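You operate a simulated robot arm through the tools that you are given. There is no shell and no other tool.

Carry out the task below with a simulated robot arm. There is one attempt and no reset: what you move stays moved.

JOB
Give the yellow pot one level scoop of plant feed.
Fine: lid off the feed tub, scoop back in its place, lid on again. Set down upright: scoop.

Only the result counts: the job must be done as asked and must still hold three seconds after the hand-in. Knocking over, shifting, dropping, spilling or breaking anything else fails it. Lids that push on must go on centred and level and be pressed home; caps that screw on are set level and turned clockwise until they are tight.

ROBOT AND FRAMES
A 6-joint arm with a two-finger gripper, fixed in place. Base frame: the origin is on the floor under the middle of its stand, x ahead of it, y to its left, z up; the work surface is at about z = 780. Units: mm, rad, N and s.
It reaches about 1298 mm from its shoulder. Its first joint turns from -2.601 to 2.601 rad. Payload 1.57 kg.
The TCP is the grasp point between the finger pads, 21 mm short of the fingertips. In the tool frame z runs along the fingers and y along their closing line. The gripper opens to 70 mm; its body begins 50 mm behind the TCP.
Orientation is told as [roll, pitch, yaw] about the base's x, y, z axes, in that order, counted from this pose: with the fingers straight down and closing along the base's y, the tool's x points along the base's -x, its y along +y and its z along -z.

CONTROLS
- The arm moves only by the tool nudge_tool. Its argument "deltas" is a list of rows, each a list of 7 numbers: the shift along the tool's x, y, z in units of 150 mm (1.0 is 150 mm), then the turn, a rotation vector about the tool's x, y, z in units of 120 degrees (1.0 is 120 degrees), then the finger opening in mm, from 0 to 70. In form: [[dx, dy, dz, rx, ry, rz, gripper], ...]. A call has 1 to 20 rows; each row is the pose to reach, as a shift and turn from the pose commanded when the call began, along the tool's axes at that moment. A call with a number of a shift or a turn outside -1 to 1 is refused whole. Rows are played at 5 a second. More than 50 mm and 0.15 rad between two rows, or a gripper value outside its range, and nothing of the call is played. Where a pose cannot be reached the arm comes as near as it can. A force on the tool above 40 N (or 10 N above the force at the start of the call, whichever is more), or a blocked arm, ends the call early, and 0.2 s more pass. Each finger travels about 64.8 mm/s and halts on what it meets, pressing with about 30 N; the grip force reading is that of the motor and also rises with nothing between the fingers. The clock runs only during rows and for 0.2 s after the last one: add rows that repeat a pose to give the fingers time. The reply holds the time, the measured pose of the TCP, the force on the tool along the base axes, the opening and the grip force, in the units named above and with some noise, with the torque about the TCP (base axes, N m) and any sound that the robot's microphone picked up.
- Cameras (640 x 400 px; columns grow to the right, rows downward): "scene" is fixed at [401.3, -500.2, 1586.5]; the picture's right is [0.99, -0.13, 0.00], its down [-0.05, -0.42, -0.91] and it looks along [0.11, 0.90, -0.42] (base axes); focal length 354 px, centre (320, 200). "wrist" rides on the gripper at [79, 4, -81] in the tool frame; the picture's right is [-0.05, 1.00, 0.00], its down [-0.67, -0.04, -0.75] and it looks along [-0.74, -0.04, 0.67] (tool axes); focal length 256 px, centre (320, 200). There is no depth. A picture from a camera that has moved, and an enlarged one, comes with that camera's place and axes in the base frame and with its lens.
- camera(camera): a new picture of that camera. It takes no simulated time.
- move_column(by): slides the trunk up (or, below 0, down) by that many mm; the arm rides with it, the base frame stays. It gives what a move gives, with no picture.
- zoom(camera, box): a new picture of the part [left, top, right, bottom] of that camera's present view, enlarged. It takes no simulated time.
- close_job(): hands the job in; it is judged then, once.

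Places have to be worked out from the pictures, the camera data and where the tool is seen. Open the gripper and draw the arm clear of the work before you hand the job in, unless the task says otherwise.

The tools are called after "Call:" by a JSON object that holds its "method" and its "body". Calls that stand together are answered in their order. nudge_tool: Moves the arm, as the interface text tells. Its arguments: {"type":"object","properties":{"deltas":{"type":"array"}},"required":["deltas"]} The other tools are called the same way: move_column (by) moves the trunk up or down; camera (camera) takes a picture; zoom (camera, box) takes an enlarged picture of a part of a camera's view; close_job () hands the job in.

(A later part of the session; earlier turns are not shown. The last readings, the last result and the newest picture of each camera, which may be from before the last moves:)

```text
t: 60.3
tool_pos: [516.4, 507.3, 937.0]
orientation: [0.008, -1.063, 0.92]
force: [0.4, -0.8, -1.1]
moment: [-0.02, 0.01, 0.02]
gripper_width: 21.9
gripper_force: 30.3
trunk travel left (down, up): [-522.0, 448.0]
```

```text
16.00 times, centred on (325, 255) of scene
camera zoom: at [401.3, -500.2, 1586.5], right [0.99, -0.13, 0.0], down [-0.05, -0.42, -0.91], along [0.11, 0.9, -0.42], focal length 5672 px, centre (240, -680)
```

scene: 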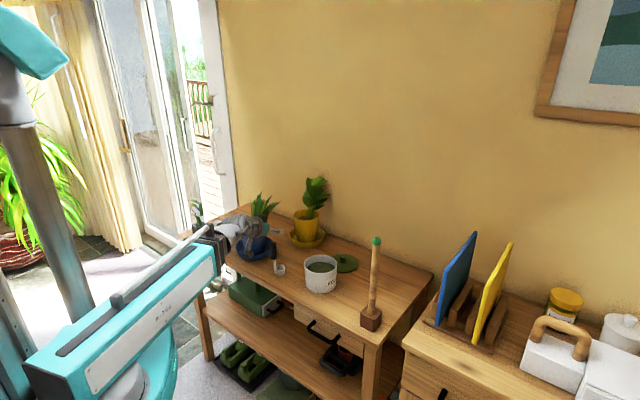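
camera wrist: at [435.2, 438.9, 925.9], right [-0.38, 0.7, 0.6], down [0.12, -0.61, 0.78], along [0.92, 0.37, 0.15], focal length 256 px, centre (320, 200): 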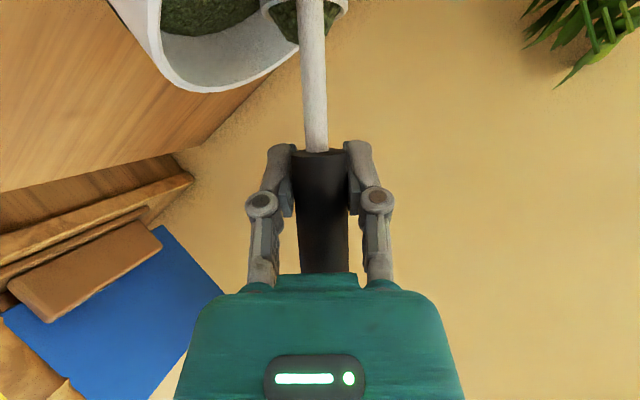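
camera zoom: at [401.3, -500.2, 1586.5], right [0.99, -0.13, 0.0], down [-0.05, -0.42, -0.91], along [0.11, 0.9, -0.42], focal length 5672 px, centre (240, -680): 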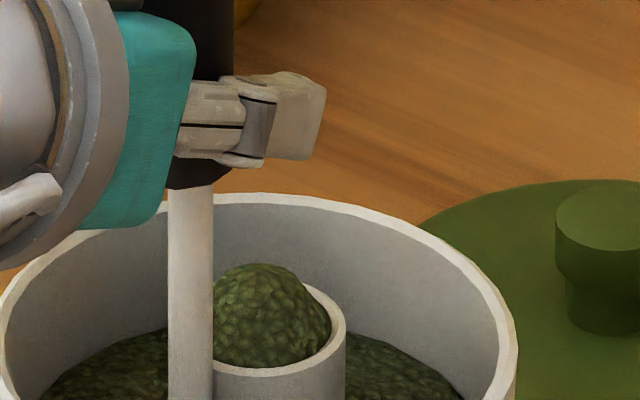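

Heaped again. This time I tilt to about 40°, hold briefly and check before going further.

Call:
{"method": "nudge_tool", "body": {"deltas": [[0.0006, -0.0428, -0.0012, 0, 0, 0.0642, 8], [0.0027, -0.0848, -0.0049, 0, 0, 0.1283, 8], [0.006, -0.1253, -0.0109, 0, 0, 0.1925, 8], [0.0106, -0.1635, -0.0192, 0, 0, 0.2567, 8], [0.0164, -0.1988, -0.0296, 0, 0, 0.3208, 8], [0.023, -0.23, -0.0415, 0, 0, 0.3833, 8], [0.023, -0.23, -0.0415, 0, 0, 0.3833, 8], [0.023, -0.23, -0.0415, 0, 0, 0.3833, 8]]}}

Call:
{"method": "zoom", "body": {"camera": "scene", "box": [310, 245, 340, 275]}}

Call:
{"method": "zoom", "body": {"camera": "wrist", "box": [200, 0, 400, 125]}}

```text
t: 62.1
tool_pos: [539.2, 479.7, 936.1]
orientation: [0.915, -0.648, -0.205]
force: [1.1, 0.5, -2.2]
moment: [-0.03, -0.01, -0.01]
gripper_width: 22.0
gripper_force: 30.0
trunk travel left (down, up): [-522.0, 448.0]
```

```text
13.33 times, centred on (325, 260) of scene
camera zoom: at [401.3, -500.2, 1586.5], right [0.99, -0.13, 0.0], down [-0.05, -0.42, -0.91], along [0.11, 0.9, -0.42], focal length 4726 px, centre (253, -600)
```

zoom: 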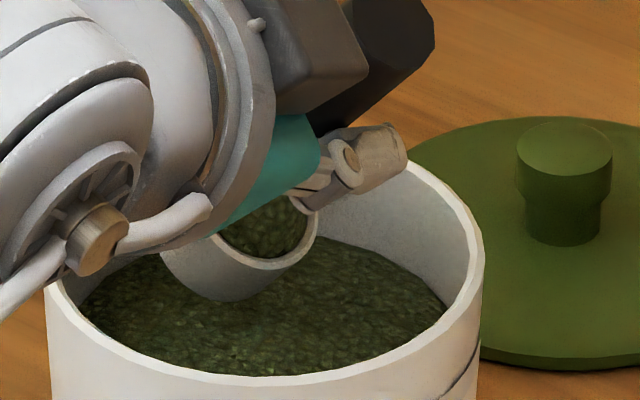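

```text
3.20 times, centred on (300, 62) of wrist
camera zoom: at [434.0, 440.8, 930.9], right [-0.3, 0.69, 0.66], down [0.14, -0.65, 0.74], along [0.94, 0.32, 0.1], focal length 819 px, centre (384, 640)
```

zoom: 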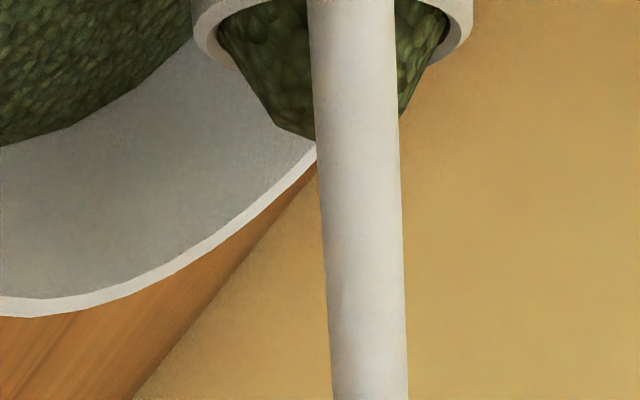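

At 40° the whole heap is still there — clearly seen in the wrist view. The shedding threshold lies just above; I dip briefly to about 44° and return to 40°.

Call:
{"method": "nudge_tool", "body": {"deltas": [[-0.0093, -0.0154, -0.0083, 0, 0, 0.0392, 8], [0, 0, 0, 0, 0, 0, 8]]}}

Call:
{"method": "zoom", "body": {"camera": "wrist", "box": [200, 0, 400, 125]}}

```text
t: 62.7
tool_pos: [538.6, 480.7, 937.0]
orientation: [0.915, -0.65, -0.207]
force: [0.4, 0.6, -1.1]
moment: [-0.06, -0.01, 0.0]
gripper_width: 22.0
gripper_force: 29.9
trunk travel left (down, up): [-522.0, 448.0]
```

```text
3.20 times, centred on (300, 62) of wrist
camera zoom: at [434.0, 440.3, 930.9], right [-0.3, 0.69, 0.66], down [0.14, -0.66, 0.74], along [0.94, 0.32, 0.1], focal length 819 px, centre (384, 640)
```

zoom: 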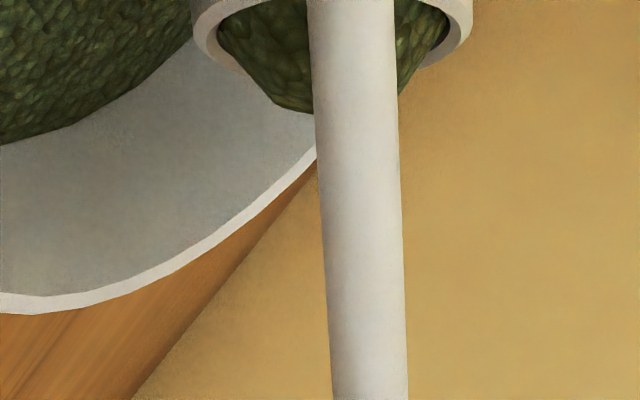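

The heap shrank in a controlled way. I repeat the same short dip to 44°.

Call:
{"method": "nudge_tool", "body": {"deltas": [[-0.0093, -0.0154, -0.0083, 0, 0, 0.0392, 8], [0, 0, 0, 0, 0, 0, 8]]}}

Call:
{"method": "zoom", "body": {"camera": "wrist", "box": [200, 0, 400, 125]}}

```text
t: 63.3
tool_pos: [538.6, 480.4, 937.6]
orientation: [0.915, -0.649, -0.206]
force: [-0.8, 0.0, -0.9]
moment: [-0.03, -0.03, 0.0]
gripper_width: 21.9
gripper_force: 29.6
trunk travel left (down, up): [-522.0, 448.0]
```

```text
3.20 times, centred on (300, 62) of wrist
camera zoom: at [433.6, 441.1, 930.9], right [-0.3, 0.69, 0.66], down [0.14, -0.65, 0.74], along [0.94, 0.32, 0.1], focal length 819 px, centre (384, 640)
```

zoom: 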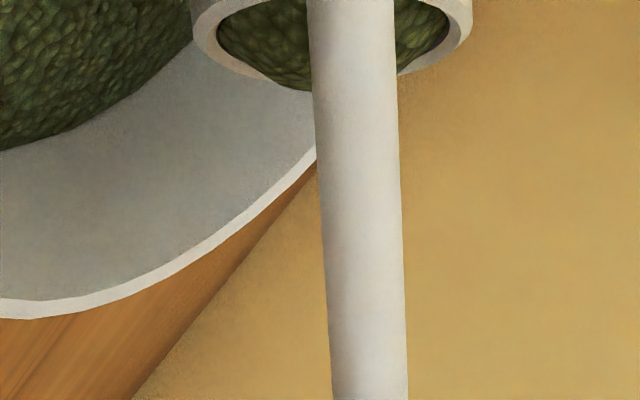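

Heap further down (apex from 140 to 92 px). One more short dip to 44°.

Call:
{"method": "nudge_tool", "body": {"deltas": [[-0.0093, -0.0154, -0.0083, 0, 0, 0.0392, 8], [0, 0, 0, 0, 0, 0, 8]]}}

Call:
{"method": "zoom", "body": {"camera": "wrist", "box": [200, 0, 400, 125]}}

Call:
{"method": "zoom", "body": {"camera": "scene", "box": [310, 245, 340, 275]}}

```text
t: 63.9
tool_pos: [539.5, 479.9, 937.0]
orientation: [0.915, -0.649, -0.205]
force: [-0.3, 0.0, -1.2]
moment: [-0.05, -0.01, 0.02]
gripper_width: 21.9
gripper_force: 30.5
trunk travel left (down, up): [-522.0, 448.0]
```

```text
3.20 times, centred on (300, 62) of wrist
camera zoom: at [434.1, 441.2, 930.9], right [-0.3, 0.69, 0.66], down [0.14, -0.65, 0.74], along [0.94, 0.32, 0.1], focal length 819 px, centre (384, 640)
```

zoom: 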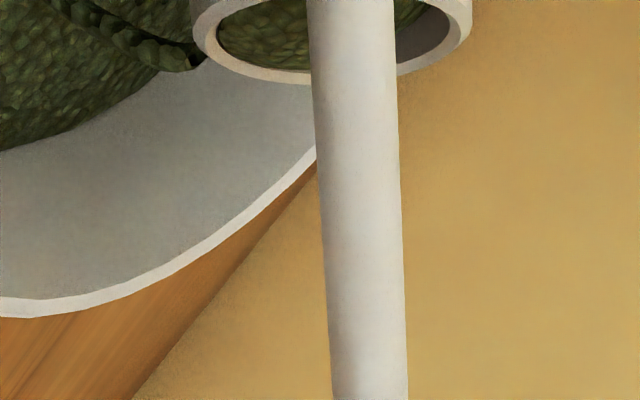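

```text
13.33 times, centred on (325, 260) of scene
camera zoom: at [401.3, -500.2, 1586.5], right [0.99, -0.13, 0.0], down [-0.05, -0.42, -0.91], along [0.11, 0.9, -0.42], focal length 4726 px, centre (253, -600)
```

zoom: 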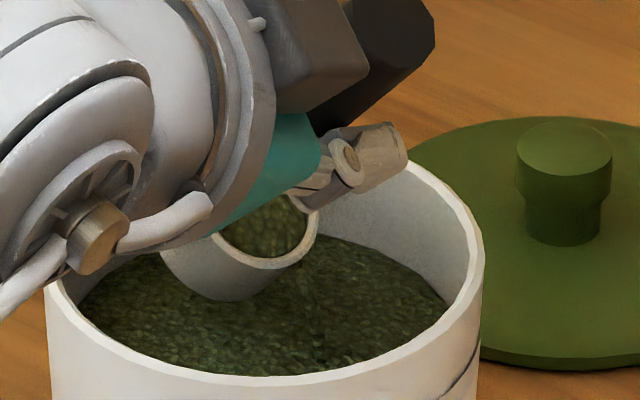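

The display changed to a tilted surface with a stream at the lip, so the heap is gone and it may keep running. I roll back upright right away and check.

Call:
{"method": "nudge_tool", "body": {"deltas": [[0.026, 0.022, 0.008, 0, 0, -0.0639, 8], [0.052, 0.046, 0.016, 0, 0, -0.1278, 8], [0.079, 0.072, 0.024, 0, 0, -0.1917, 8], [0.105, 0.1, 0.031, 0, 0, -0.2556, 8], [0.129, 0.13, 0.037, 0, 0, -0.3194, 8], [0.1496, 0.1763, 0.0415, 0, 0, -0.3833, 8], [0.1496, 0.1763, 0.0415, 0, 0, -0.3833, 8]]}}

Call:
{"method": "zoom", "body": {"camera": "scene", "box": [315, 245, 335, 265]}}

Call:
{"method": "zoom", "body": {"camera": "wrist", "box": [200, 0, 400, 125]}}

```text
t: 65.5
tool_pos: [514.8, 506.8, 937.4]
orientation: [0.004, -1.063, 0.926]
force: [0.4, -0.3, -1.5]
moment: [-0.01, 0.02, 0.01]
gripper_width: 21.9
gripper_force: 29.9
trunk travel left (down, up): [-522.0, 448.0]
```

```text
16.00 times, centred on (325, 255) of scene
camera zoom: at [401.3, -500.2, 1586.5], right [0.99, -0.13, 0.0], down [-0.05, -0.42, -0.91], along [0.11, 0.9, -0.42], focal length 5672 px, centre (240, -680)
```

zoom: 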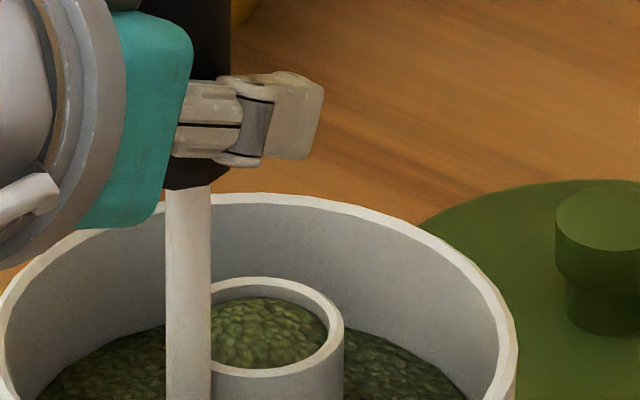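

```text
3.20 times, centred on (300, 62) of wrist
camera zoom: at [447.0, 423.1, 906.9], right [-0.78, 0.62, 0.05], down [-0.17, -0.28, 0.94], along [0.6, 0.73, 0.33], focal length 819 px, centre (384, 640)
```

zoom: 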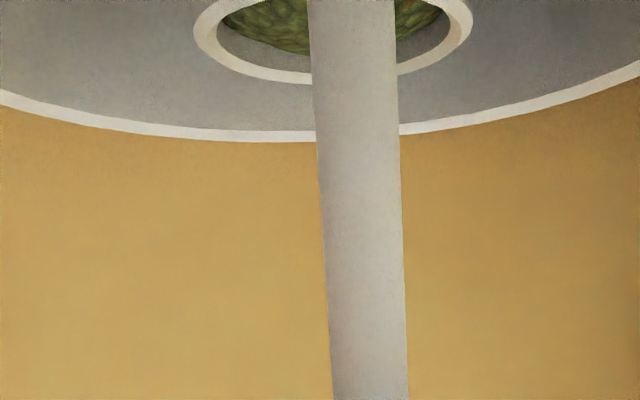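

The cup is now just below level (about 2.5 mm under the rim). I test whether a shallow dip, the rim only about 1–2 mm under the feed surface, tops it up without heaping.

Call:
{"method": "move_column", "body": {"by": -28}}

Call:
{"method": "zoom", "body": {"camera": "scene", "box": [315, 245, 335, 265]}}

Call:
{"method": "move_column", "body": {"by": 28}}

Call:
{"method": "zoom", "body": {"camera": "scene", "box": [315, 245, 335, 265]}}

```text
t: 66.2
tool_pos: [516.2, 507.7, 908.4]
orientation: [0.006, -1.063, 0.919]
force: [-0.4, 0.2, -2.2]
moment: [-0.03, 0.01, -0.01]
gripper_width: 21.9
gripper_force: 29.9
trunk travel left (down, up): [-494.0, 476.0]
```

```text
16.00 times, centred on (325, 255) of scene
camera zoom: at [401.3, -500.2, 1586.5], right [0.99, -0.13, 0.0], down [-0.05, -0.42, -0.91], along [0.11, 0.9, -0.42], focal length 5672 px, centre (240, -680)
```

zoom: 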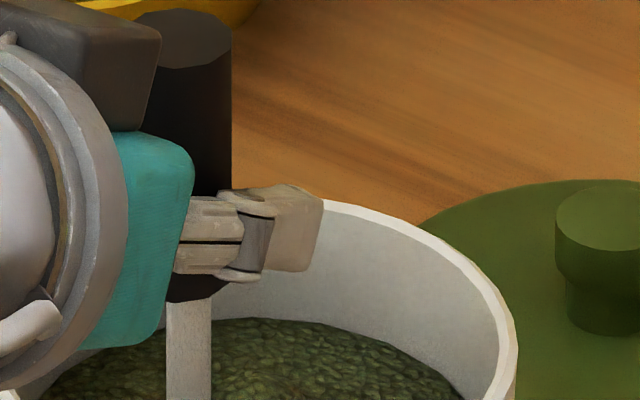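

```text
t: 67.0
tool_pos: [514.8, 506.0, 937.2]
orientation: [0.007, -1.064, 0.918]
force: [-0.1, 0.4, -0.5]
moment: [0.01, -0.03, 0.02]
gripper_width: 22.1
gripper_force: 30.1
trunk travel left (down, up): [-522.0, 448.0]
```

```text
16.00 times, centred on (325, 255) of scene
camera zoom: at [401.3, -500.2, 1586.5], right [0.99, -0.13, 0.0], down [-0.05, -0.42, -0.91], along [0.11, 0.9, -0.42], focal length 5672 px, centre (240, -680)
```

zoom: 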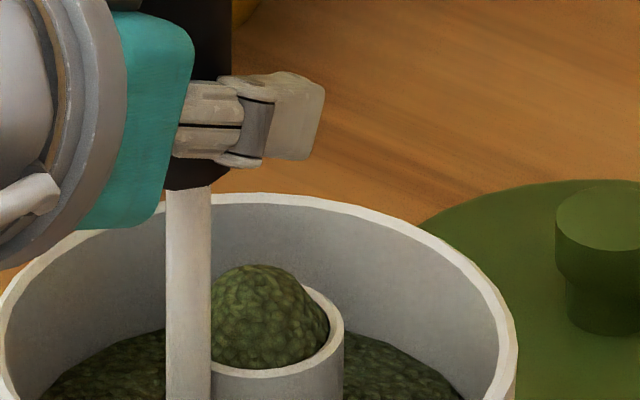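

Even a shallow dip heaps it fully, so I use the controlled tilt with finer steps near the end: to 40°, with two short dips to 44°, then check.

Call:
{"method": "nudge_tool", "body": {"deltas": [[0.0006, -0.0428, -0.0012, 0, 0, 0.0642, 8], [0.0027, -0.0848, -0.0049, 0, 0, 0.1283, 8], [0.006, -0.1253, -0.0109, 0, 0, 0.1925, 8], [0.0106, -0.1635, -0.0192, 0, 0, 0.2567, 8], [0.0164, -0.1988, -0.0296, 0, 0, 0.3208, 8], [0.023, -0.23, -0.0415, 0, 0, 0.3833, 8], [0.023, -0.23, -0.0415, 0, 0, 0.3833, 8], [0.0276, -0.2471, -0.0498, 0, 0, 0.4225, 8], [0.023, -0.23, -0.0415, 0, 0, 0.3833, 8], [0.023, -0.23, -0.0415, 0, 0, 0.3833, 8]]}}

Call:
{"method": "zoom", "body": {"camera": "wrist", "box": [200, 0, 400, 125]}}

```text
t: 69.2
tool_pos: [538.5, 480.6, 936.6]
orientation: [0.915, -0.649, -0.206]
force: [-0.6, 0.3, -0.7]
moment: [-0.04, -0.02, 0.0]
gripper_width: 22.0
gripper_force: 30.3
trunk travel left (down, up): [-522.0, 448.0]
```

```text
3.20 times, centred on (300, 62) of wrist
camera zoom: at [433.6, 440.3, 930.9], right [-0.3, 0.69, 0.66], down [0.14, -0.66, 0.74], along [0.94, 0.32, 0.1], focal length 819 px, centre (384, 640)
```

zoom: 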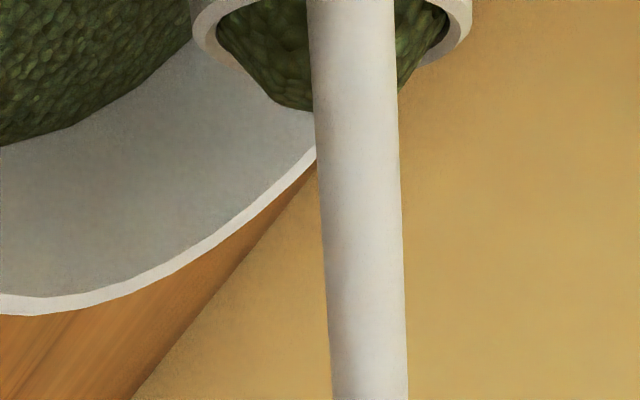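

Same as before after one dip (apex about 110 px). A second identical dip to 44°.

Call:
{"method": "nudge_tool", "body": {"deltas": [[-0.0093, -0.0154, -0.0083, 0, 0, 0.0392, 8], [0, 0, 0, 0, 0, 0, 8]]}}

Call:
{"method": "zoom", "body": {"camera": "wrist", "box": [200, 0, 400, 125]}}

```text
t: 69.8
tool_pos: [538.6, 479.6, 937.6]
orientation: [0.914, -0.648, -0.206]
force: [-0.2, 1.5, -0.1]
moment: [-0.06, -0.05, 0.04]
gripper_width: 22.0
gripper_force: 30.1
trunk travel left (down, up): [-522.0, 448.0]
```

```text
3.20 times, centred on (300, 62) of wrist
camera zoom: at [433.8, 440.5, 930.9], right [-0.3, 0.69, 0.66], down [0.14, -0.66, 0.74], along [0.94, 0.32, 0.1], focal length 819 px, centre (384, 640)
```

zoom: 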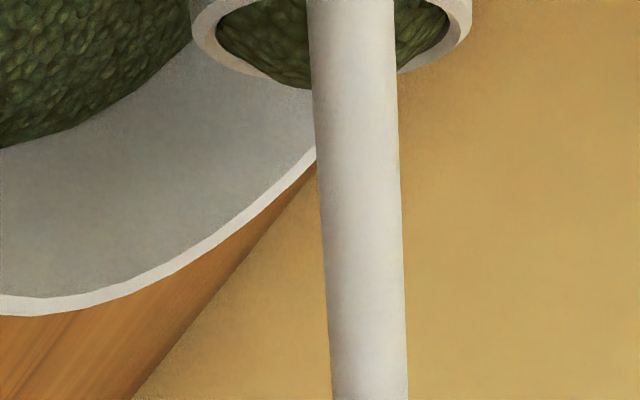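

A low heap remains (apex about 88 px). I return upright to measure its height in the scene view.

Call:
{"method": "nudge_tool", "body": {"deltas": [[0.026, 0.022, 0.008, 0, 0, -0.0639, 8], [0.052, 0.046, 0.016, 0, 0, -0.1278, 8], [0.079, 0.072, 0.024, 0, 0, -0.1917, 8], [0.105, 0.1, 0.031, 0, 0, -0.2556, 8], [0.129, 0.13, 0.037, 0, 0, -0.3194, 8], [0.1496, 0.1763, 0.0415, 0, 0, -0.3833, 8], [0.1496, 0.1763, 0.0415, 0, 0, -0.3833, 8]]}}

Call:
{"method": "zoom", "body": {"camera": "scene", "box": [315, 245, 335, 265]}}

Call:
{"method": "zoom", "body": {"camera": "wrist", "box": [200, 0, 400, 125]}}

```text
t: 71.4
tool_pos: [515.0, 507.6, 937.5]
orientation: [0.003, -1.062, 0.926]
force: [0.3, 0.6, -0.9]
moment: [-0.01, -0.01, -0.02]
gripper_width: 21.8
gripper_force: 29.5
trunk travel left (down, up): [-522.0, 448.0]
```

```text
16.00 times, centred on (325, 255) of scene
camera zoom: at [401.3, -500.2, 1586.5], right [0.99, -0.13, 0.0], down [-0.05, -0.42, -0.91], along [0.11, 0.9, -0.42], focal length 5672 px, centre (240, -680)
```

zoom: 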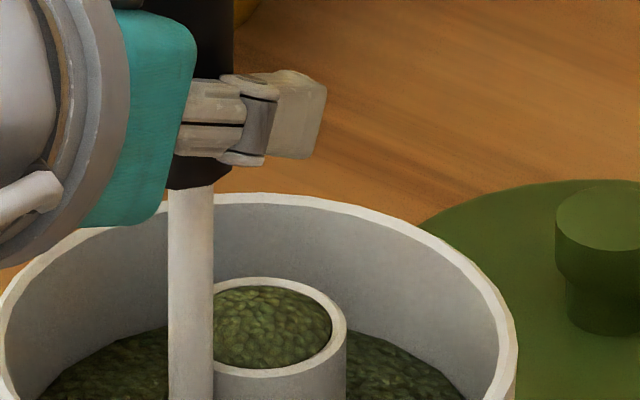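

```text
3.20 times, centred on (300, 62) of wrist
camera zoom: at [447.7, 423.6, 906.8], right [-0.78, 0.62, 0.05], down [-0.17, -0.28, 0.94], along [0.6, 0.73, 0.33], focal length 819 px, centre (384, 640)
```

zoom: 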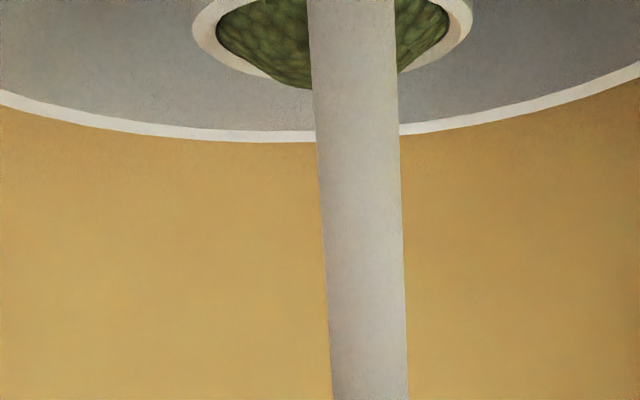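

The cup is now full to the rim with a low dome (about 7 mm at its top by my estimate) — still a little over level. I go back to 40° and make smaller dips, to about 42.5°, checking each time.

Call:
{"method": "nudge_tool", "body": {"deltas": [[0.0006, -0.0428, -0.0012, 0, 0, 0.0642, 8], [0.0027, -0.0848, -0.0049, 0, 0, 0.1283, 8], [0.006, -0.1253, -0.0109, 0, 0, 0.1925, 8], [0.0106, -0.1635, -0.0192, 0, 0, 0.2567, 8], [0.0164, -0.1988, -0.0296, 0, 0, 0.3208, 8], [0.023, -0.23, -0.0415, 0, 0, 0.3833, 8], [0.0256, -0.239, -0.0462, 0, 0, 0.4075, 8], [0.023, -0.23, -0.0415, 0, 0, 0.3833, 8]]}}

Call:
{"method": "zoom", "body": {"camera": "wrist", "box": [200, 0, 400, 125]}}

```text
t: 73.2
tool_pos: [538.2, 481.1, 936.9]
orientation: [0.916, -0.647, -0.207]
force: [0.7, -0.2, -1.3]
moment: [-0.06, 0.02, 0.03]
gripper_width: 21.9
gripper_force: 30.0
trunk travel left (down, up): [-522.0, 448.0]
```

```text
3.20 times, centred on (300, 62) of wrist
camera zoom: at [434.0, 441.1, 931.0], right [-0.3, 0.69, 0.66], down [0.14, -0.66, 0.74], along [0.94, 0.32, 0.1], focal length 819 px, centre (384, 640)
```

zoom: 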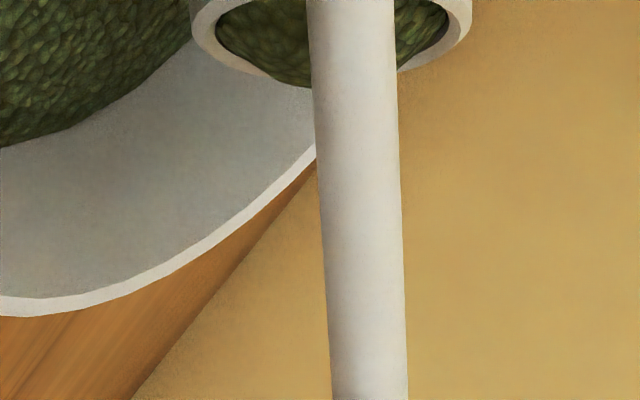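

Hardly any change at 42.5°, so the threshold is about there. I try about 43.3°.

Call:
{"method": "nudge_tool", "body": {"deltas": [[-0.0077, -0.0128, -0.0069, 0, 0, 0.0325, 8], [0, 0, 0, 0, 0, 0, 8]]}}

Call:
{"method": "zoom", "body": {"camera": "wrist", "box": [200, 0, 400, 125]}}

```text
t: 73.8
tool_pos: [539.3, 481.0, 937.2]
orientation: [0.915, -0.65, -0.208]
force: [-0.5, -0.4, -1.6]
moment: [-0.05, 0.0, -0.02]
gripper_width: 22.1
gripper_force: 30.6
trunk travel left (down, up): [-522.0, 448.0]
```

```text
3.20 times, centred on (300, 62) of wrist
camera zoom: at [433.8, 441.3, 930.9], right [-0.3, 0.69, 0.66], down [0.14, -0.66, 0.74], along [0.94, 0.32, 0.1], focal length 819 px, centre (384, 640)
```

zoom: 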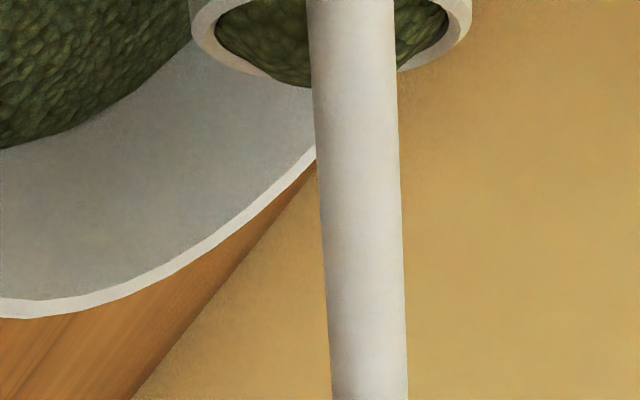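

No visible change. I hold the 43.3° tilt a little longer (two rows).

Call:
{"method": "nudge_tool", "body": {"deltas": [[-0.0077, -0.0128, -0.0069, 0, 0, 0.0325, 8], [-0.0077, -0.0128, -0.0069, 0, 0, 0.0325, 8], [0, 0, 0, 0, 0, 0, 8]]}}

Call:
{"method": "zoom", "body": {"camera": "wrist", "box": [200, 0, 400, 125]}}

```text
t: 74.6
tool_pos: [538.7, 481.5, 936.7]
orientation: [0.915, -0.649, -0.208]
force: [0.0, 0.1, -1.5]
moment: [-0.06, -0.03, 0.02]
gripper_width: 22.0
gripper_force: 29.9
trunk travel left (down, up): [-522.0, 448.0]
```

```text
3.20 times, centred on (300, 62) of wrist
camera zoom: at [434.0, 440.9, 930.9], right [-0.3, 0.69, 0.66], down [0.14, -0.66, 0.74], along [0.94, 0.32, 0.1], focal length 819 px, centre (384, 640)
```

zoom: 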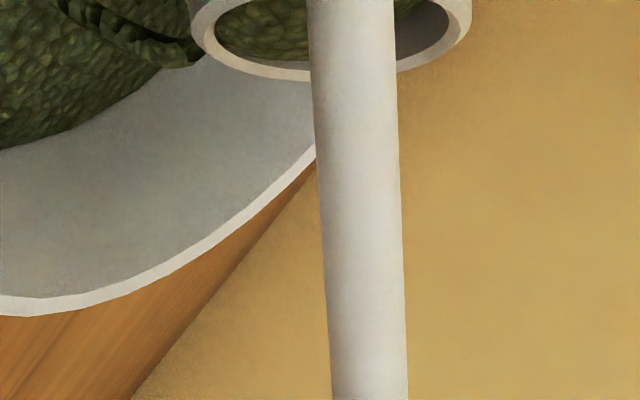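

The heap has gone and a stream shows again. I return upright and check the level.

Call:
{"method": "nudge_tool", "body": {"deltas": [[0.026, 0.022, 0.008, 0, 0, -0.0639, 8], [0.052, 0.046, 0.016, 0, 0, -0.1278, 8], [0.079, 0.072, 0.024, 0, 0, -0.1917, 8], [0.105, 0.1, 0.031, 0, 0, -0.2556, 8], [0.129, 0.13, 0.037, 0, 0, -0.3194, 8], [0.1496, 0.1763, 0.0415, 0, 0, -0.3833, 8], [0.1496, 0.1763, 0.0415, 0, 0, -0.3833, 8]]}}

Call:
{"method": "zoom", "body": {"camera": "scene", "box": [315, 245, 335, 265]}}

Call:
{"method": "zoom", "body": {"camera": "wrist", "box": [200, 0, 400, 125]}}

```text
t: 76.2
tool_pos: [515.1, 506.5, 936.6]
orientation: [0.004, -1.064, 0.925]
force: [-0.2, 0.0, -1.7]
moment: [0.0, 0.04, -0.01]
gripper_width: 21.9
gripper_force: 29.4
trunk travel left (down, up): [-522.0, 448.0]
```

```text
16.00 times, centred on (325, 255) of scene
camera zoom: at [401.3, -500.2, 1586.5], right [0.99, -0.13, 0.0], down [-0.05, -0.42, -0.91], along [0.11, 0.9, -0.42], focal length 5672 px, centre (240, -680)
```

zoom: 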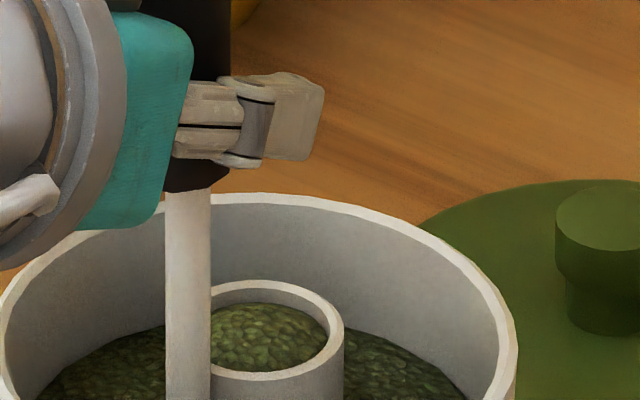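

```text
3.20 times, centred on (300, 62) of wrist
camera zoom: at [447.0, 422.8, 906.9], right [-0.78, 0.62, 0.05], down [-0.17, -0.28, 0.94], along [0.6, 0.73, 0.33], focal length 819 px, centre (384, 640)
```

zoom: 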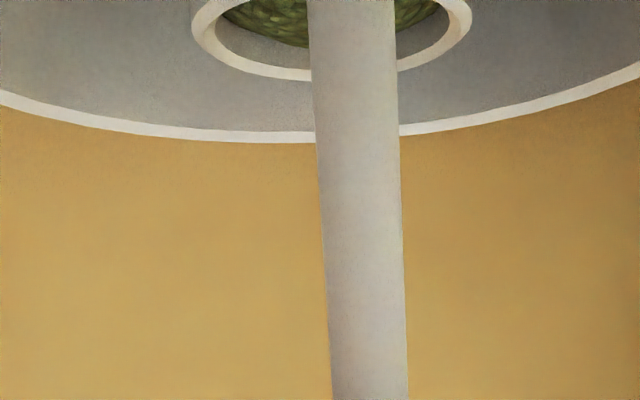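

That ended slightly under level again. The shedding continues while the cup lingers near 40°, so I dip anew and do the same short tilts but return upright immediately after the second one.

Call:
{"method": "move_column", "body": {"by": -32}}

Call:
{"method": "move_column", "body": {"by": 32}}

Call:
{"method": "nudge_tool", "body": {"deltas": [[0.0006, -0.0428, -0.0012, 0, 0, 0.0642, 8], [0.0027, -0.0848, -0.0049, 0, 0, 0.1283, 8], [0.006, -0.1253, -0.0109, 0, 0, 0.1925, 8], [0.0106, -0.1635, -0.0192, 0, 0, 0.2567, 8], [0.0164, -0.1988, -0.0296, 0, 0, 0.3208, 8], [0.023, -0.23, -0.0415, 0, 0, 0.3833, 8], [0.023, -0.23, -0.0415, 0, 0, 0.3833, 8], [0.0276, -0.2471, -0.0498, 0, 0, 0.4225, 8], [0.023, -0.23, -0.0415, 0, 0, 0.3833, 8], [0.023, -0.23, -0.0415, 0, 0, 0.3833, 8], [0.0276, -0.2471, -0.0498, 0, 0, 0.4225, 8], [0.0202, -0.2178, -0.0365, 0, 0, 0.3583, 8], [0.0136, -0.183, -0.0245, 0, 0, 0.2917, 8], [0.0085, -0.1474, -0.0153, 0, 0, 0.2292, 8], [0.0045, -0.1092, -0.0082, 0, 0, 0.1667, 8], [0.0016, -0.0664, -0.003, 0, 0, 0.1, 8], [0.0002, -0.022, -0.0003, 0, 0, 0.0333, 8], [0, 0, 0, 0, 0, 0, 8], [0, 0, 0, 0, 0, 0, 8]]}}

Call:
{"method": "zoom", "body": {"camera": "scene", "box": [315, 245, 335, 265]}}

Call:
{"method": "zoom", "body": {"camera": "wrist", "box": [200, 0, 400, 125]}}

```text
t: 76.9
tool_pos: [514.3, 506.4, 904.5]
orientation: [0.008, -1.063, 0.918]
force: [-0.1, -0.3, -1.5]
moment: [0.0, 0.03, 0.0]
gripper_width: 22.0
gripper_force: 29.9
trunk travel left (down, up): [-490.0, 480.0]
```

```text
t: 77.7
tool_pos: [514.8, 505.4, 937.0]
orientation: [0.006, -1.062, 0.92]
force: [-0.4, -1.0, -1.4]
moment: [0.03, 0.01, 0.04]
gripper_width: 22.1
gripper_force: 30.1
trunk travel left (down, up): [-522.0, 448.0]
```

```text
t: 81.7
tool_pos: [515.6, 507.0, 936.7]
orientation: [0.004, -1.063, 0.922]
force: [-0.7, -0.1, -0.1]
moment: [-0.03, 0.02, -0.01]
gripper_width: 22.0
gripper_force: 30.6
trunk travel left (down, up): [-522.0, 448.0]
```

```text
16.00 times, centred on (325, 255) of scene
camera zoom: at [401.3, -500.2, 1586.5], right [0.99, -0.13, 0.0], down [-0.05, -0.42, -0.91], along [0.11, 0.9, -0.42], focal length 5672 px, centre (240, -680)
```

zoom: 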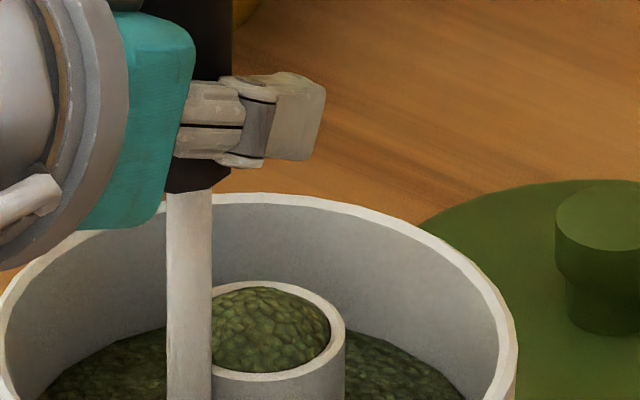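

```text
3.20 times, centred on (300, 62) of wrist
camera zoom: at [447.3, 422.9, 906.9], right [-0.78, 0.62, 0.05], down [-0.17, -0.28, 0.94], along [0.6, 0.73, 0.33], focal length 819 px, centre (384, 640)
```

zoom: 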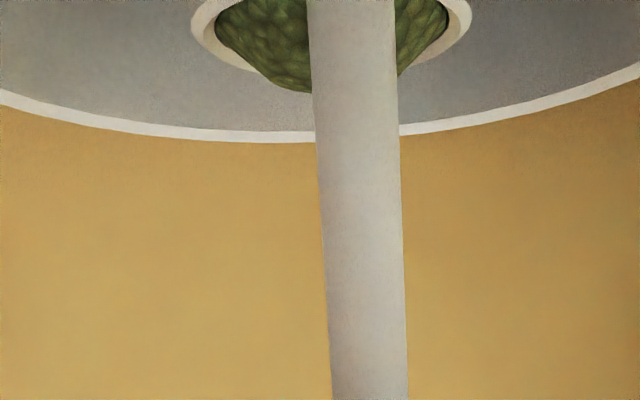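

A modest dome remains. I do one more single short tilt to 44° with immediate return.

Call:
{"method": "nudge_tool", "body": {"deltas": [[0.0006, -0.0428, -0.0012, 0, 0, 0.0642, 8], [0.0027, -0.0848, -0.0049, 0, 0, 0.1283, 8], [0.006, -0.1253, -0.0109, 0, 0, 0.1925, 8], [0.0106, -0.1635, -0.0192, 0, 0, 0.2567, 8], [0.0164, -0.1988, -0.0296, 0, 0, 0.3208, 8], [0.023, -0.23, -0.0415, 0, 0, 0.3833, 8], [0.023, -0.23, -0.0415, 0, 0, 0.3833, 8], [0.0276, -0.2471, -0.0498, 0, 0, 0.4225, 8], [0.0202, -0.2178, -0.0365, 0, 0, 0.3583, 8], [0.0136, -0.183, -0.0245, 0, 0, 0.2917, 8], [0.0085, -0.1474, -0.0153, 0, 0, 0.2292, 8], [0.0045, -0.1092, -0.0082, 0, 0, 0.1667, 8], [0.0016, -0.0664, -0.003, 0, 0, 0.1, 8], [0.0002, -0.022, -0.0003, 0, 0, 0.0333, 8], [0, 0, 0, 0, 0, 0, 8], [0, 0, 0, 0, 0, 0, 8]]}}

Call:
{"method": "zoom", "body": {"camera": "scene", "box": [315, 245, 335, 265]}}

Call:
{"method": "zoom", "body": {"camera": "wrist", "box": [200, 0, 400, 125]}}

```text
t: 85.1
tool_pos: [515.0, 507.0, 936.0]
orientation: [0.004, -1.064, 0.924]
force: [-0.2, 1.2, 0.1]
moment: [-0.01, 0.03, -0.04]
gripper_width: 21.8
gripper_force: 30.1
trunk travel left (down, up): [-522.0, 448.0]
```

```text
16.00 times, centred on (325, 255) of scene
camera zoom: at [401.3, -500.2, 1586.5], right [0.99, -0.13, 0.0], down [-0.05, -0.42, -0.91], along [0.11, 0.9, -0.42], focal length 5672 px, centre (240, -680)
```

zoom: 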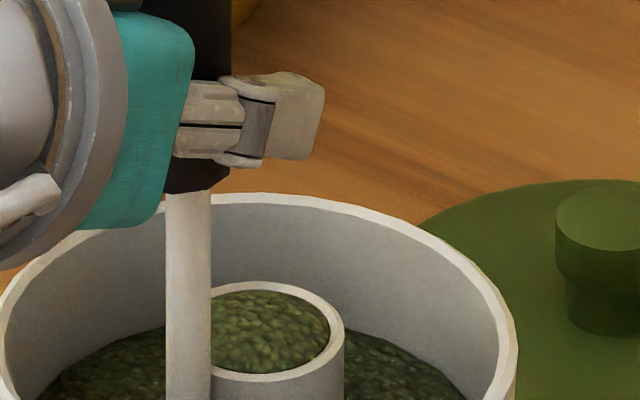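

```text
3.20 times, centred on (300, 62) of wrist
camera zoom: at [447.2, 423.0, 906.9], right [-0.78, 0.62, 0.05], down [-0.17, -0.28, 0.94], along [0.6, 0.73, 0.33], focal length 819 px, centre (384, 640)
```

zoom: 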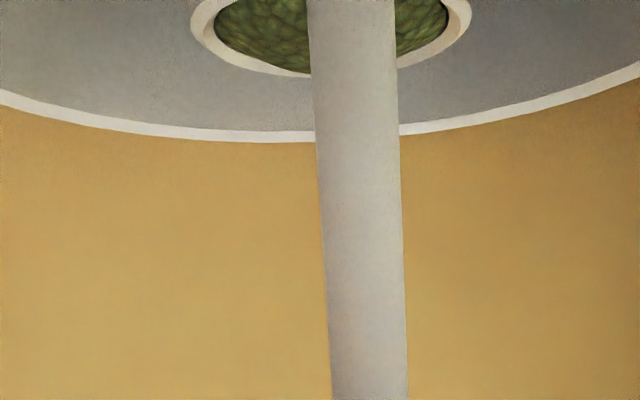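

The feed is now flush with the rim with only a very slight dome (I estimate 5–9 % over level). One very gentle trim, to about 43.6° with immediate return, should bring it closer to exactly level.

Call:
{"method": "nudge_tool", "body": {"deltas": [[0.0006, -0.0428, -0.0012, 0, 0, 0.0642, 8], [0.0027, -0.0848, -0.0049, 0, 0, 0.1283, 8], [0.006, -0.1253, -0.0109, 0, 0, 0.1925, 8], [0.0106, -0.1635, -0.0192, 0, 0, 0.2567, 8], [0.0164, -0.1988, -0.0296, 0, 0, 0.3208, 8], [0.023, -0.23, -0.0415, 0, 0, 0.3833, 8], [0.023, -0.23, -0.0415, 0, 0, 0.3833, 8], [0.0271, -0.2455, -0.049, 0, 0, 0.4187, 8], [0.0202, -0.2178, -0.0365, 0, 0, 0.3583, 8], [0.0136, -0.183, -0.0245, 0, 0, 0.2917, 8], [0.0085, -0.1474, -0.0153, 0, 0, 0.2292, 8], [0.0045, -0.1092, -0.0082, 0, 0, 0.1667, 8], [0.0016, -0.0664, -0.003, 0, 0, 0.1, 8], [0.0002, -0.022, -0.0003, 0, 0, 0.0333, 8], [0, 0, 0, 0, 0, 0, 8], [0, 0, 0, 0, 0, 0, 8]]}}

Call:
{"method": "zoom", "body": {"camera": "scene", "box": [315, 245, 335, 265]}}

Call:
{"method": "zoom", "body": {"camera": "wrist", "box": [200, 0, 400, 125]}}

```text
t: 88.5
tool_pos: [515.4, 504.7, 937.2]
orientation: [0.004, -1.065, 0.925]
force: [-0.9, -0.7, -0.5]
moment: [-0.01, 0.0, -0.01]
gripper_width: 22.2
gripper_force: 30.2
trunk travel left (down, up): [-522.0, 448.0]
```

```text
16.00 times, centred on (325, 255) of scene
camera zoom: at [401.3, -500.2, 1586.5], right [0.99, -0.13, 0.0], down [-0.05, -0.42, -0.91], along [0.11, 0.9, -0.42], focal length 5672 px, centre (240, -680)
```

zoom: 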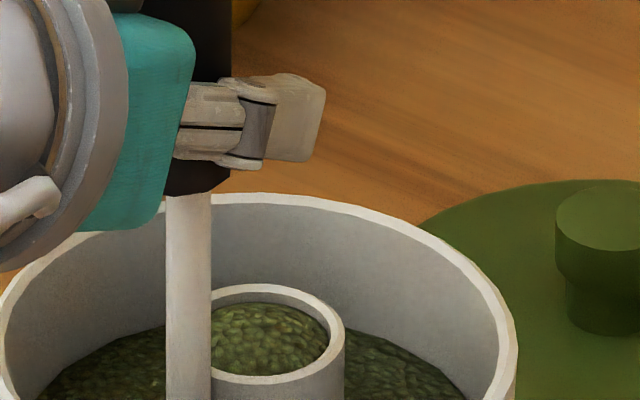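

```text
3.20 times, centred on (300, 62) of wrist
camera zoom: at [447.2, 422.3, 906.9], right [-0.78, 0.62, 0.05], down [-0.17, -0.28, 0.94], along [0.6, 0.73, 0.33], focal length 819 px, centre (384, 640)
```

zoom: 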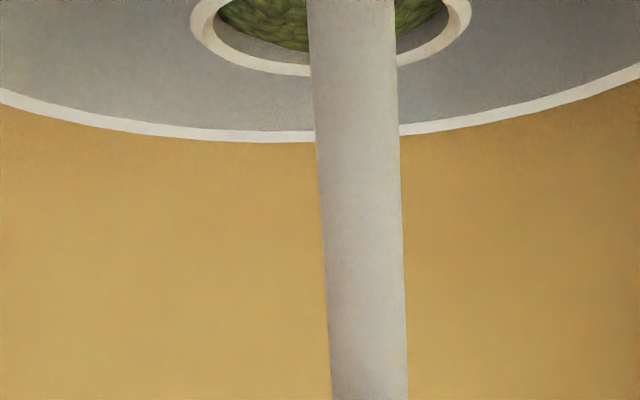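

That trim went a bit too far (about 2.5 mm under the rim). Re-dipping is free, so I repeat: heap, two short 44° tilts with immediate return, then finer steps.

Call:
{"method": "move_column", "body": {"by": -32}}

Call:
{"method": "move_column", "body": {"by": 32}}

Call:
{"method": "nudge_tool", "body": {"deltas": [[0.0006, -0.0428, -0.0012, 0, 0, 0.0642, 8], [0.0027, -0.0848, -0.0049, 0, 0, 0.1283, 8], [0.006, -0.1253, -0.0109, 0, 0, 0.1925, 8], [0.0106, -0.1635, -0.0192, 0, 0, 0.2567, 8], [0.0164, -0.1988, -0.0296, 0, 0, 0.3208, 8], [0.023, -0.23, -0.0415, 0, 0, 0.3833, 8], [0.023, -0.23, -0.0415, 0, 0, 0.3833, 8], [0.0276, -0.2471, -0.0498, 0, 0, 0.4225, 8], [0.023, -0.23, -0.0415, 0, 0, 0.3833, 8], [0.023, -0.23, -0.0415, 0, 0, 0.3833, 8], [0.0276, -0.2471, -0.0498, 0, 0, 0.4225, 8], [0.0202, -0.2178, -0.0365, 0, 0, 0.3583, 8], [0.0136, -0.183, -0.0245, 0, 0, 0.2917, 8], [0.0085, -0.1474, -0.0153, 0, 0, 0.2292, 8], [0.0045, -0.1092, -0.0082, 0, 0, 0.1667, 8], [0.0016, -0.0664, -0.003, 0, 0, 0.1, 8], [0.0002, -0.022, -0.0003, 0, 0, 0.0333, 8], [0, 0, 0, 0, 0, 0, 8], [0, 0, 0, 0, 0, 0, 8]]}}

Call:
{"method": "zoom", "body": {"camera": "wrist", "box": [240, 0, 368, 80]}}

```text
t: 89.3
tool_pos: [515.5, 505.2, 904.1]
orientation: [0.008, -1.061, 0.918]
force: [0.4, -0.1, -1.1]
moment: [0.02, 0.03, -0.03]
gripper_width: 22.0
gripper_force: 30.8
trunk travel left (down, up): [-490.0, 480.0]
```

```text
t: 90.0
tool_pos: [514.7, 505.7, 937.3]
orientation: [0.008, -1.063, 0.92]
force: [0.8, -0.2, -1.7]
moment: [0.0, -0.01, 0.01]
gripper_width: 22.0
gripper_force: 29.9
trunk travel left (down, up): [-522.0, 448.0]
```

```text
t: 94.0
tool_pos: [515.1, 507.4, 937.5]
orientation: [0.006, -1.063, 0.924]
force: [0.3, 1.0, -1.4]
moment: [-0.03, 0.01, 0.02]
gripper_width: 22.1
gripper_force: 29.7
trunk travel left (down, up): [-522.0, 448.0]
```

```text
5.00 times, centred on (304, 40) of wrist
camera zoom: at [447.2, 422.7, 906.9], right [-0.78, 0.62, 0.05], down [-0.17, -0.29, 0.94], along [0.6, 0.73, 0.33], focal length 1280 px, centre (400, 1000)
```

zoom: 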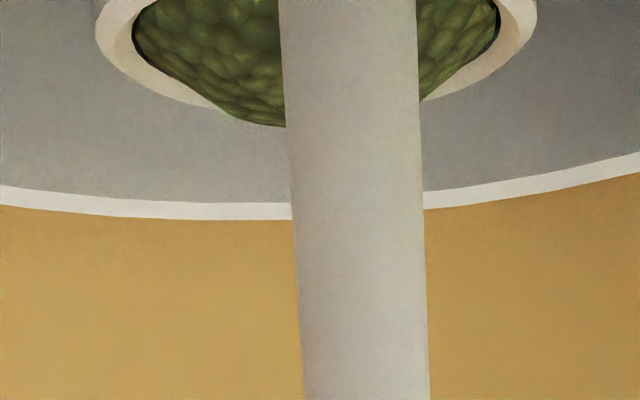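

A moderate dome again. I apply a 43.6° short tilt with immediate return.

Call:
{"method": "nudge_tool", "body": {"deltas": [[0.0006, -0.0428, -0.0012, 0, 0, 0.0642, 8], [0.0027, -0.0848, -0.0049, 0, 0, 0.1283, 8], [0.006, -0.1253, -0.0109, 0, 0, 0.1925, 8], [0.0106, -0.1635, -0.0192, 0, 0, 0.2567, 8], [0.0164, -0.1988, -0.0296, 0, 0, 0.3208, 8], [0.023, -0.23, -0.0415, 0, 0, 0.3833, 8], [0.023, -0.23, -0.0415, 0, 0, 0.3833, 8], [0.0271, -0.2455, -0.049, 0, 0, 0.4187, 8], [0.0202, -0.2178, -0.0365, 0, 0, 0.3583, 8], [0.0136, -0.183, -0.0245, 0, 0, 0.2917, 8], [0.0085, -0.1474, -0.0153, 0, 0, 0.2292, 8], [0.0045, -0.1092, -0.0082, 0, 0, 0.1667, 8], [0.0016, -0.0664, -0.003, 0, 0, 0.1, 8], [0.0002, -0.022, -0.0003, 0, 0, 0.0333, 8], [0, 0, 0, 0, 0, 0, 8], [0, 0, 0, 0, 0, 0, 8]]}}

Call:
{"method": "zoom", "body": {"camera": "wrist", "box": [240, 0, 368, 80]}}

```text
t: 97.5
tool_pos: [515.6, 505.6, 936.4]
orientation: [0.005, -1.064, 0.923]
force: [0.5, 0.0, -1.8]
moment: [0.02, 0.05, 0.03]
gripper_width: 21.9
gripper_force: 30.5
trunk travel left (down, up): [-522.0, 448.0]
```

```text
5.00 times, centred on (304, 40) of wrist
camera zoom: at [447.4, 421.7, 906.9], right [-0.78, 0.62, 0.05], down [-0.17, -0.29, 0.94], along [0.6, 0.73, 0.33], focal length 1280 px, centre (400, 1000)
```

zoom: 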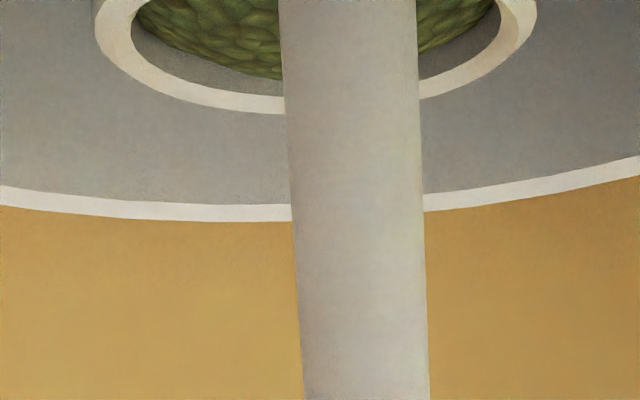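

Now the surface is only about 1.3 mm under the rim at its edge with a slight dome in the middle — very near level. I check it in the scene view.

Call:
{"method": "zoom", "body": {"camera": "scene", "box": [315, 245, 335, 265]}}

```text
16.00 times, centred on (325, 255) of scene
camera zoom: at [401.3, -500.2, 1586.5], right [0.99, -0.13, 0.0], down [-0.05, -0.42, -0.91], along [0.11, 0.9, -0.42], focal length 5672 px, centre (240, -680)
```

zoom: 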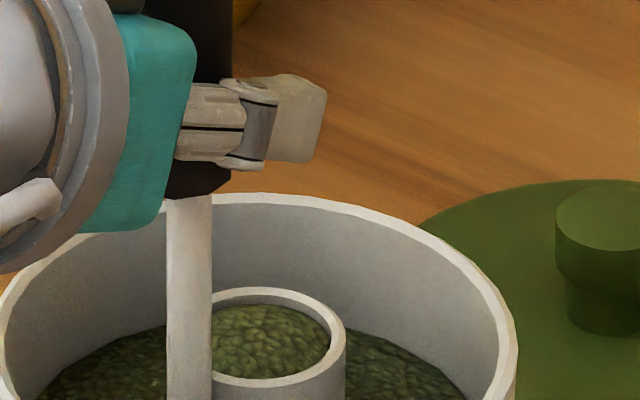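

I accept this as a level scoop. I raise the column 75 mm so the cup clears the tub rim, then carry it toward the yellow pot in gentle steps.

Call:
{"method": "move_column", "body": {"by": 78}}

Call:
{"method": "nudge_tool", "body": {"deltas": [[-0.02, 0.041, 0.036, 0, 0, 0, 8], [-0.06, 0.124, 0.108, 0, 0, 0, 8], [-0.11, 0.228, 0.199, 0, 0, 0, 8], [-0.16, 0.332, 0.289, 0, 0, 0, 8], [-0.21, 0.435, 0.379, 0, 0, 0, 8], [-0.26, 0.539, 0.469, 0, 0, 0, 8], [-0.3, 0.622, 0.541, 0, 0, 0, 8], [-0.3153, 0.6533, 0.569, 0, 0, 0, 8]]}}

Call:
{"method": "zoom", "body": {"camera": "wrist", "box": [240, 0, 368, 80]}}

Call:
{"method": "zoom", "body": {"camera": "scene", "box": [220, 160, 380, 290]}}

```text
t: 98.6
tool_pos: [516.2, 506.8, 1016.2]
orientation: [0.007, -1.065, 0.919]
force: [0.4, 0.0, -0.8]
moment: [-0.02, -0.03, 0.01]
gripper_width: 21.9
gripper_force: 30.5
trunk travel left (down, up): [-600.0, 370.0]
```

```text
t: 100.4
tool_pos: [497.2, 640.5, 1015.2]
orientation: [0.008, -1.066, 0.92]
force: [-0.1, -0.2, -0.8]
moment: [0.0, 0.01, 0.05]
gripper_width: 22.1
gripper_force: 30.0
trunk travel left (down, up): [-600.0, 370.0]
```

```text
5.00 times, centred on (304, 40) of wrist
camera zoom: at [428.1, 558.0, 984.9], right [-0.78, 0.62, 0.05], down [-0.17, -0.29, 0.94], along [0.6, 0.73, 0.33], focal length 1280 px, centre (400, 1000)
```

zoom: 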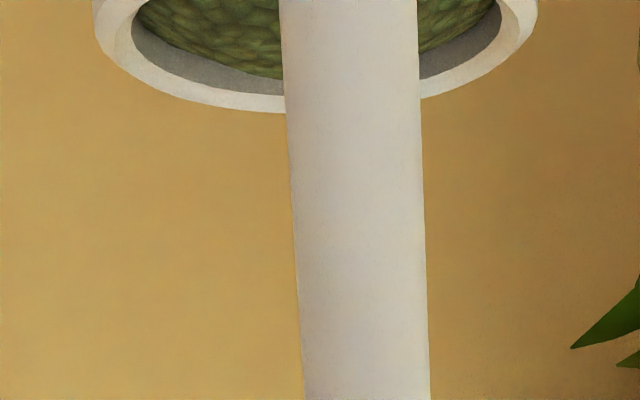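

```text
3.08 times, centred on (300, 225) of scene
camera zoom: at [401.3, -500.2, 1586.5], right [0.99, -0.13, 0.0], down [-0.05, -0.42, -0.91], along [0.11, 0.9, -0.42], focal length 1091 px, centre (382, 123)
```

zoom: 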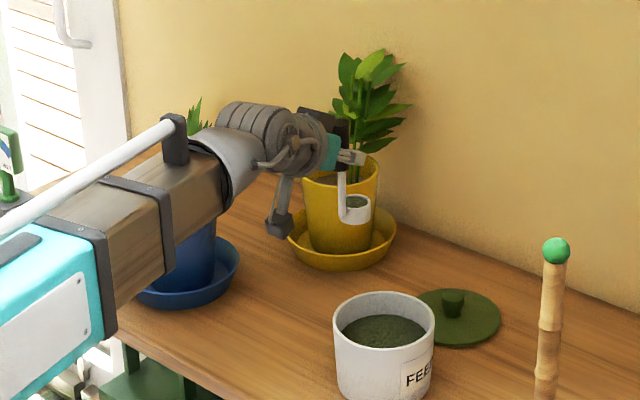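

The fill is still level. I continue toward the pot with a 19° yaw, stopping about 40 mm short to check the plant's clearance.

Call:
{"method": "nudge_tool", "body": {"deltas": [[-0.02, 0.042, 0.036, -0.01, 0, -0.006, 8], [-0.06, 0.126, 0.108, -0.035, 0, -0.0195, 8], [-0.1, 0.21, 0.181, -0.065, 0, -0.036, 8], [-0.14, 0.294, 0.253, -0.095, 0, -0.0527, 8], [-0.18, 0.378, 0.325, -0.12, 0, -0.0665, 8], [-0.21, 0.44, 0.379, -0.135, 0, -0.0749, 8], [-0.223, 0.467, 0.402, -0.1407, 0, -0.078, 8]]}}

Call:
{"method": "camera", "body": {"camera": "wrist"}}

Call:
{"method": "zoom", "body": {"camera": "scene", "box": [260, 150, 360, 260]}}

```text
t: 102.0
tool_pos: [481.3, 740.9, 1015.0]
orientation: [0.009, -1.065, 1.258]
force: [0.7, -0.9, -1.9]
moment: [0.0, 0.03, 0.02]
gripper_width: 21.7
gripper_force: 30.0
trunk travel left (down, up): [-600.0, 370.0]
```

```text
taken
camera wrist: at [445.6, 637.8, 984.9], right [-0.94, 0.33, 0.05], down [-0.06, -0.33, 0.94], along [0.32, 0.89, 0.33], focal length 256 px, centre (320, 200)
```

wrist: 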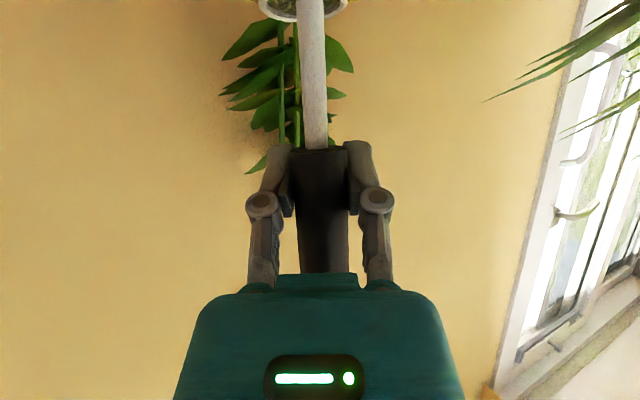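

```text
3.64 times, centred on (310, 205) of scene
camera zoom: at [401.3, -500.2, 1586.5], right [0.99, -0.13, 0.0], down [-0.05, -0.42, -0.91], along [0.11, 0.9, -0.42], focal length 1289 px, centre (356, 182)
```

zoom: 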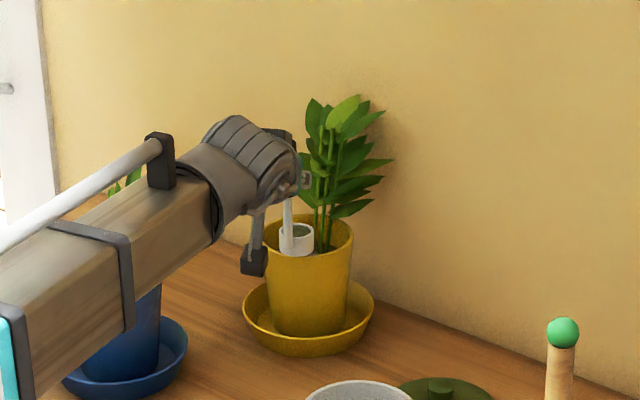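

The yaw is right and the plant's leaves lie behind the cup. I zoom in to verify cup position relative to the pot rim.

Call:
{"method": "zoom", "body": {"camera": "scene", "box": [320, 195, 370, 235]}}

Call:
{"method": "zoom", "body": {"camera": "scene", "box": [280, 195, 330, 235]}}

```text
10.00 times, centred on (345, 215) of scene
camera zoom: at [401.3, -500.2, 1586.5], right [0.99, -0.13, 0.0], down [-0.05, -0.42, -0.91], along [0.11, 0.9, -0.42], focal length 3545 px, centre (70, 50)
```

zoom: 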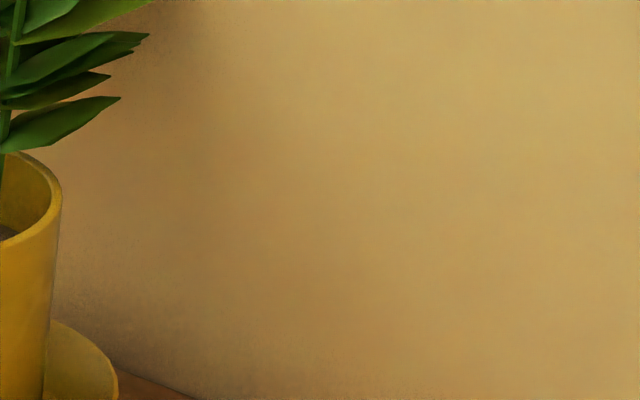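

```text
10.00 times, centred on (305, 215) of scene
camera zoom: at [401.3, -500.2, 1586.5], right [0.99, -0.13, 0.0], down [-0.05, -0.42, -0.91], along [0.11, 0.9, -0.42], focal length 3545 px, centre (470, 50)
```

zoom: 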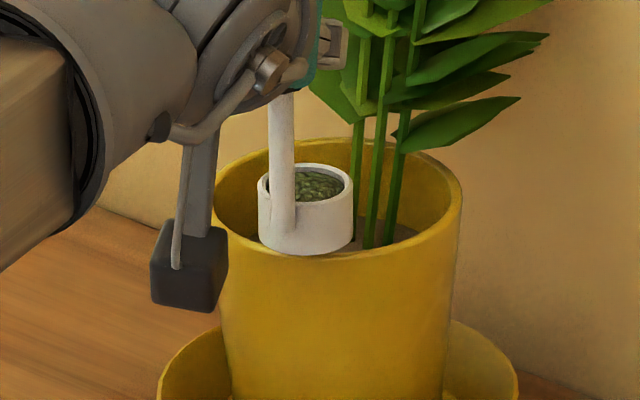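

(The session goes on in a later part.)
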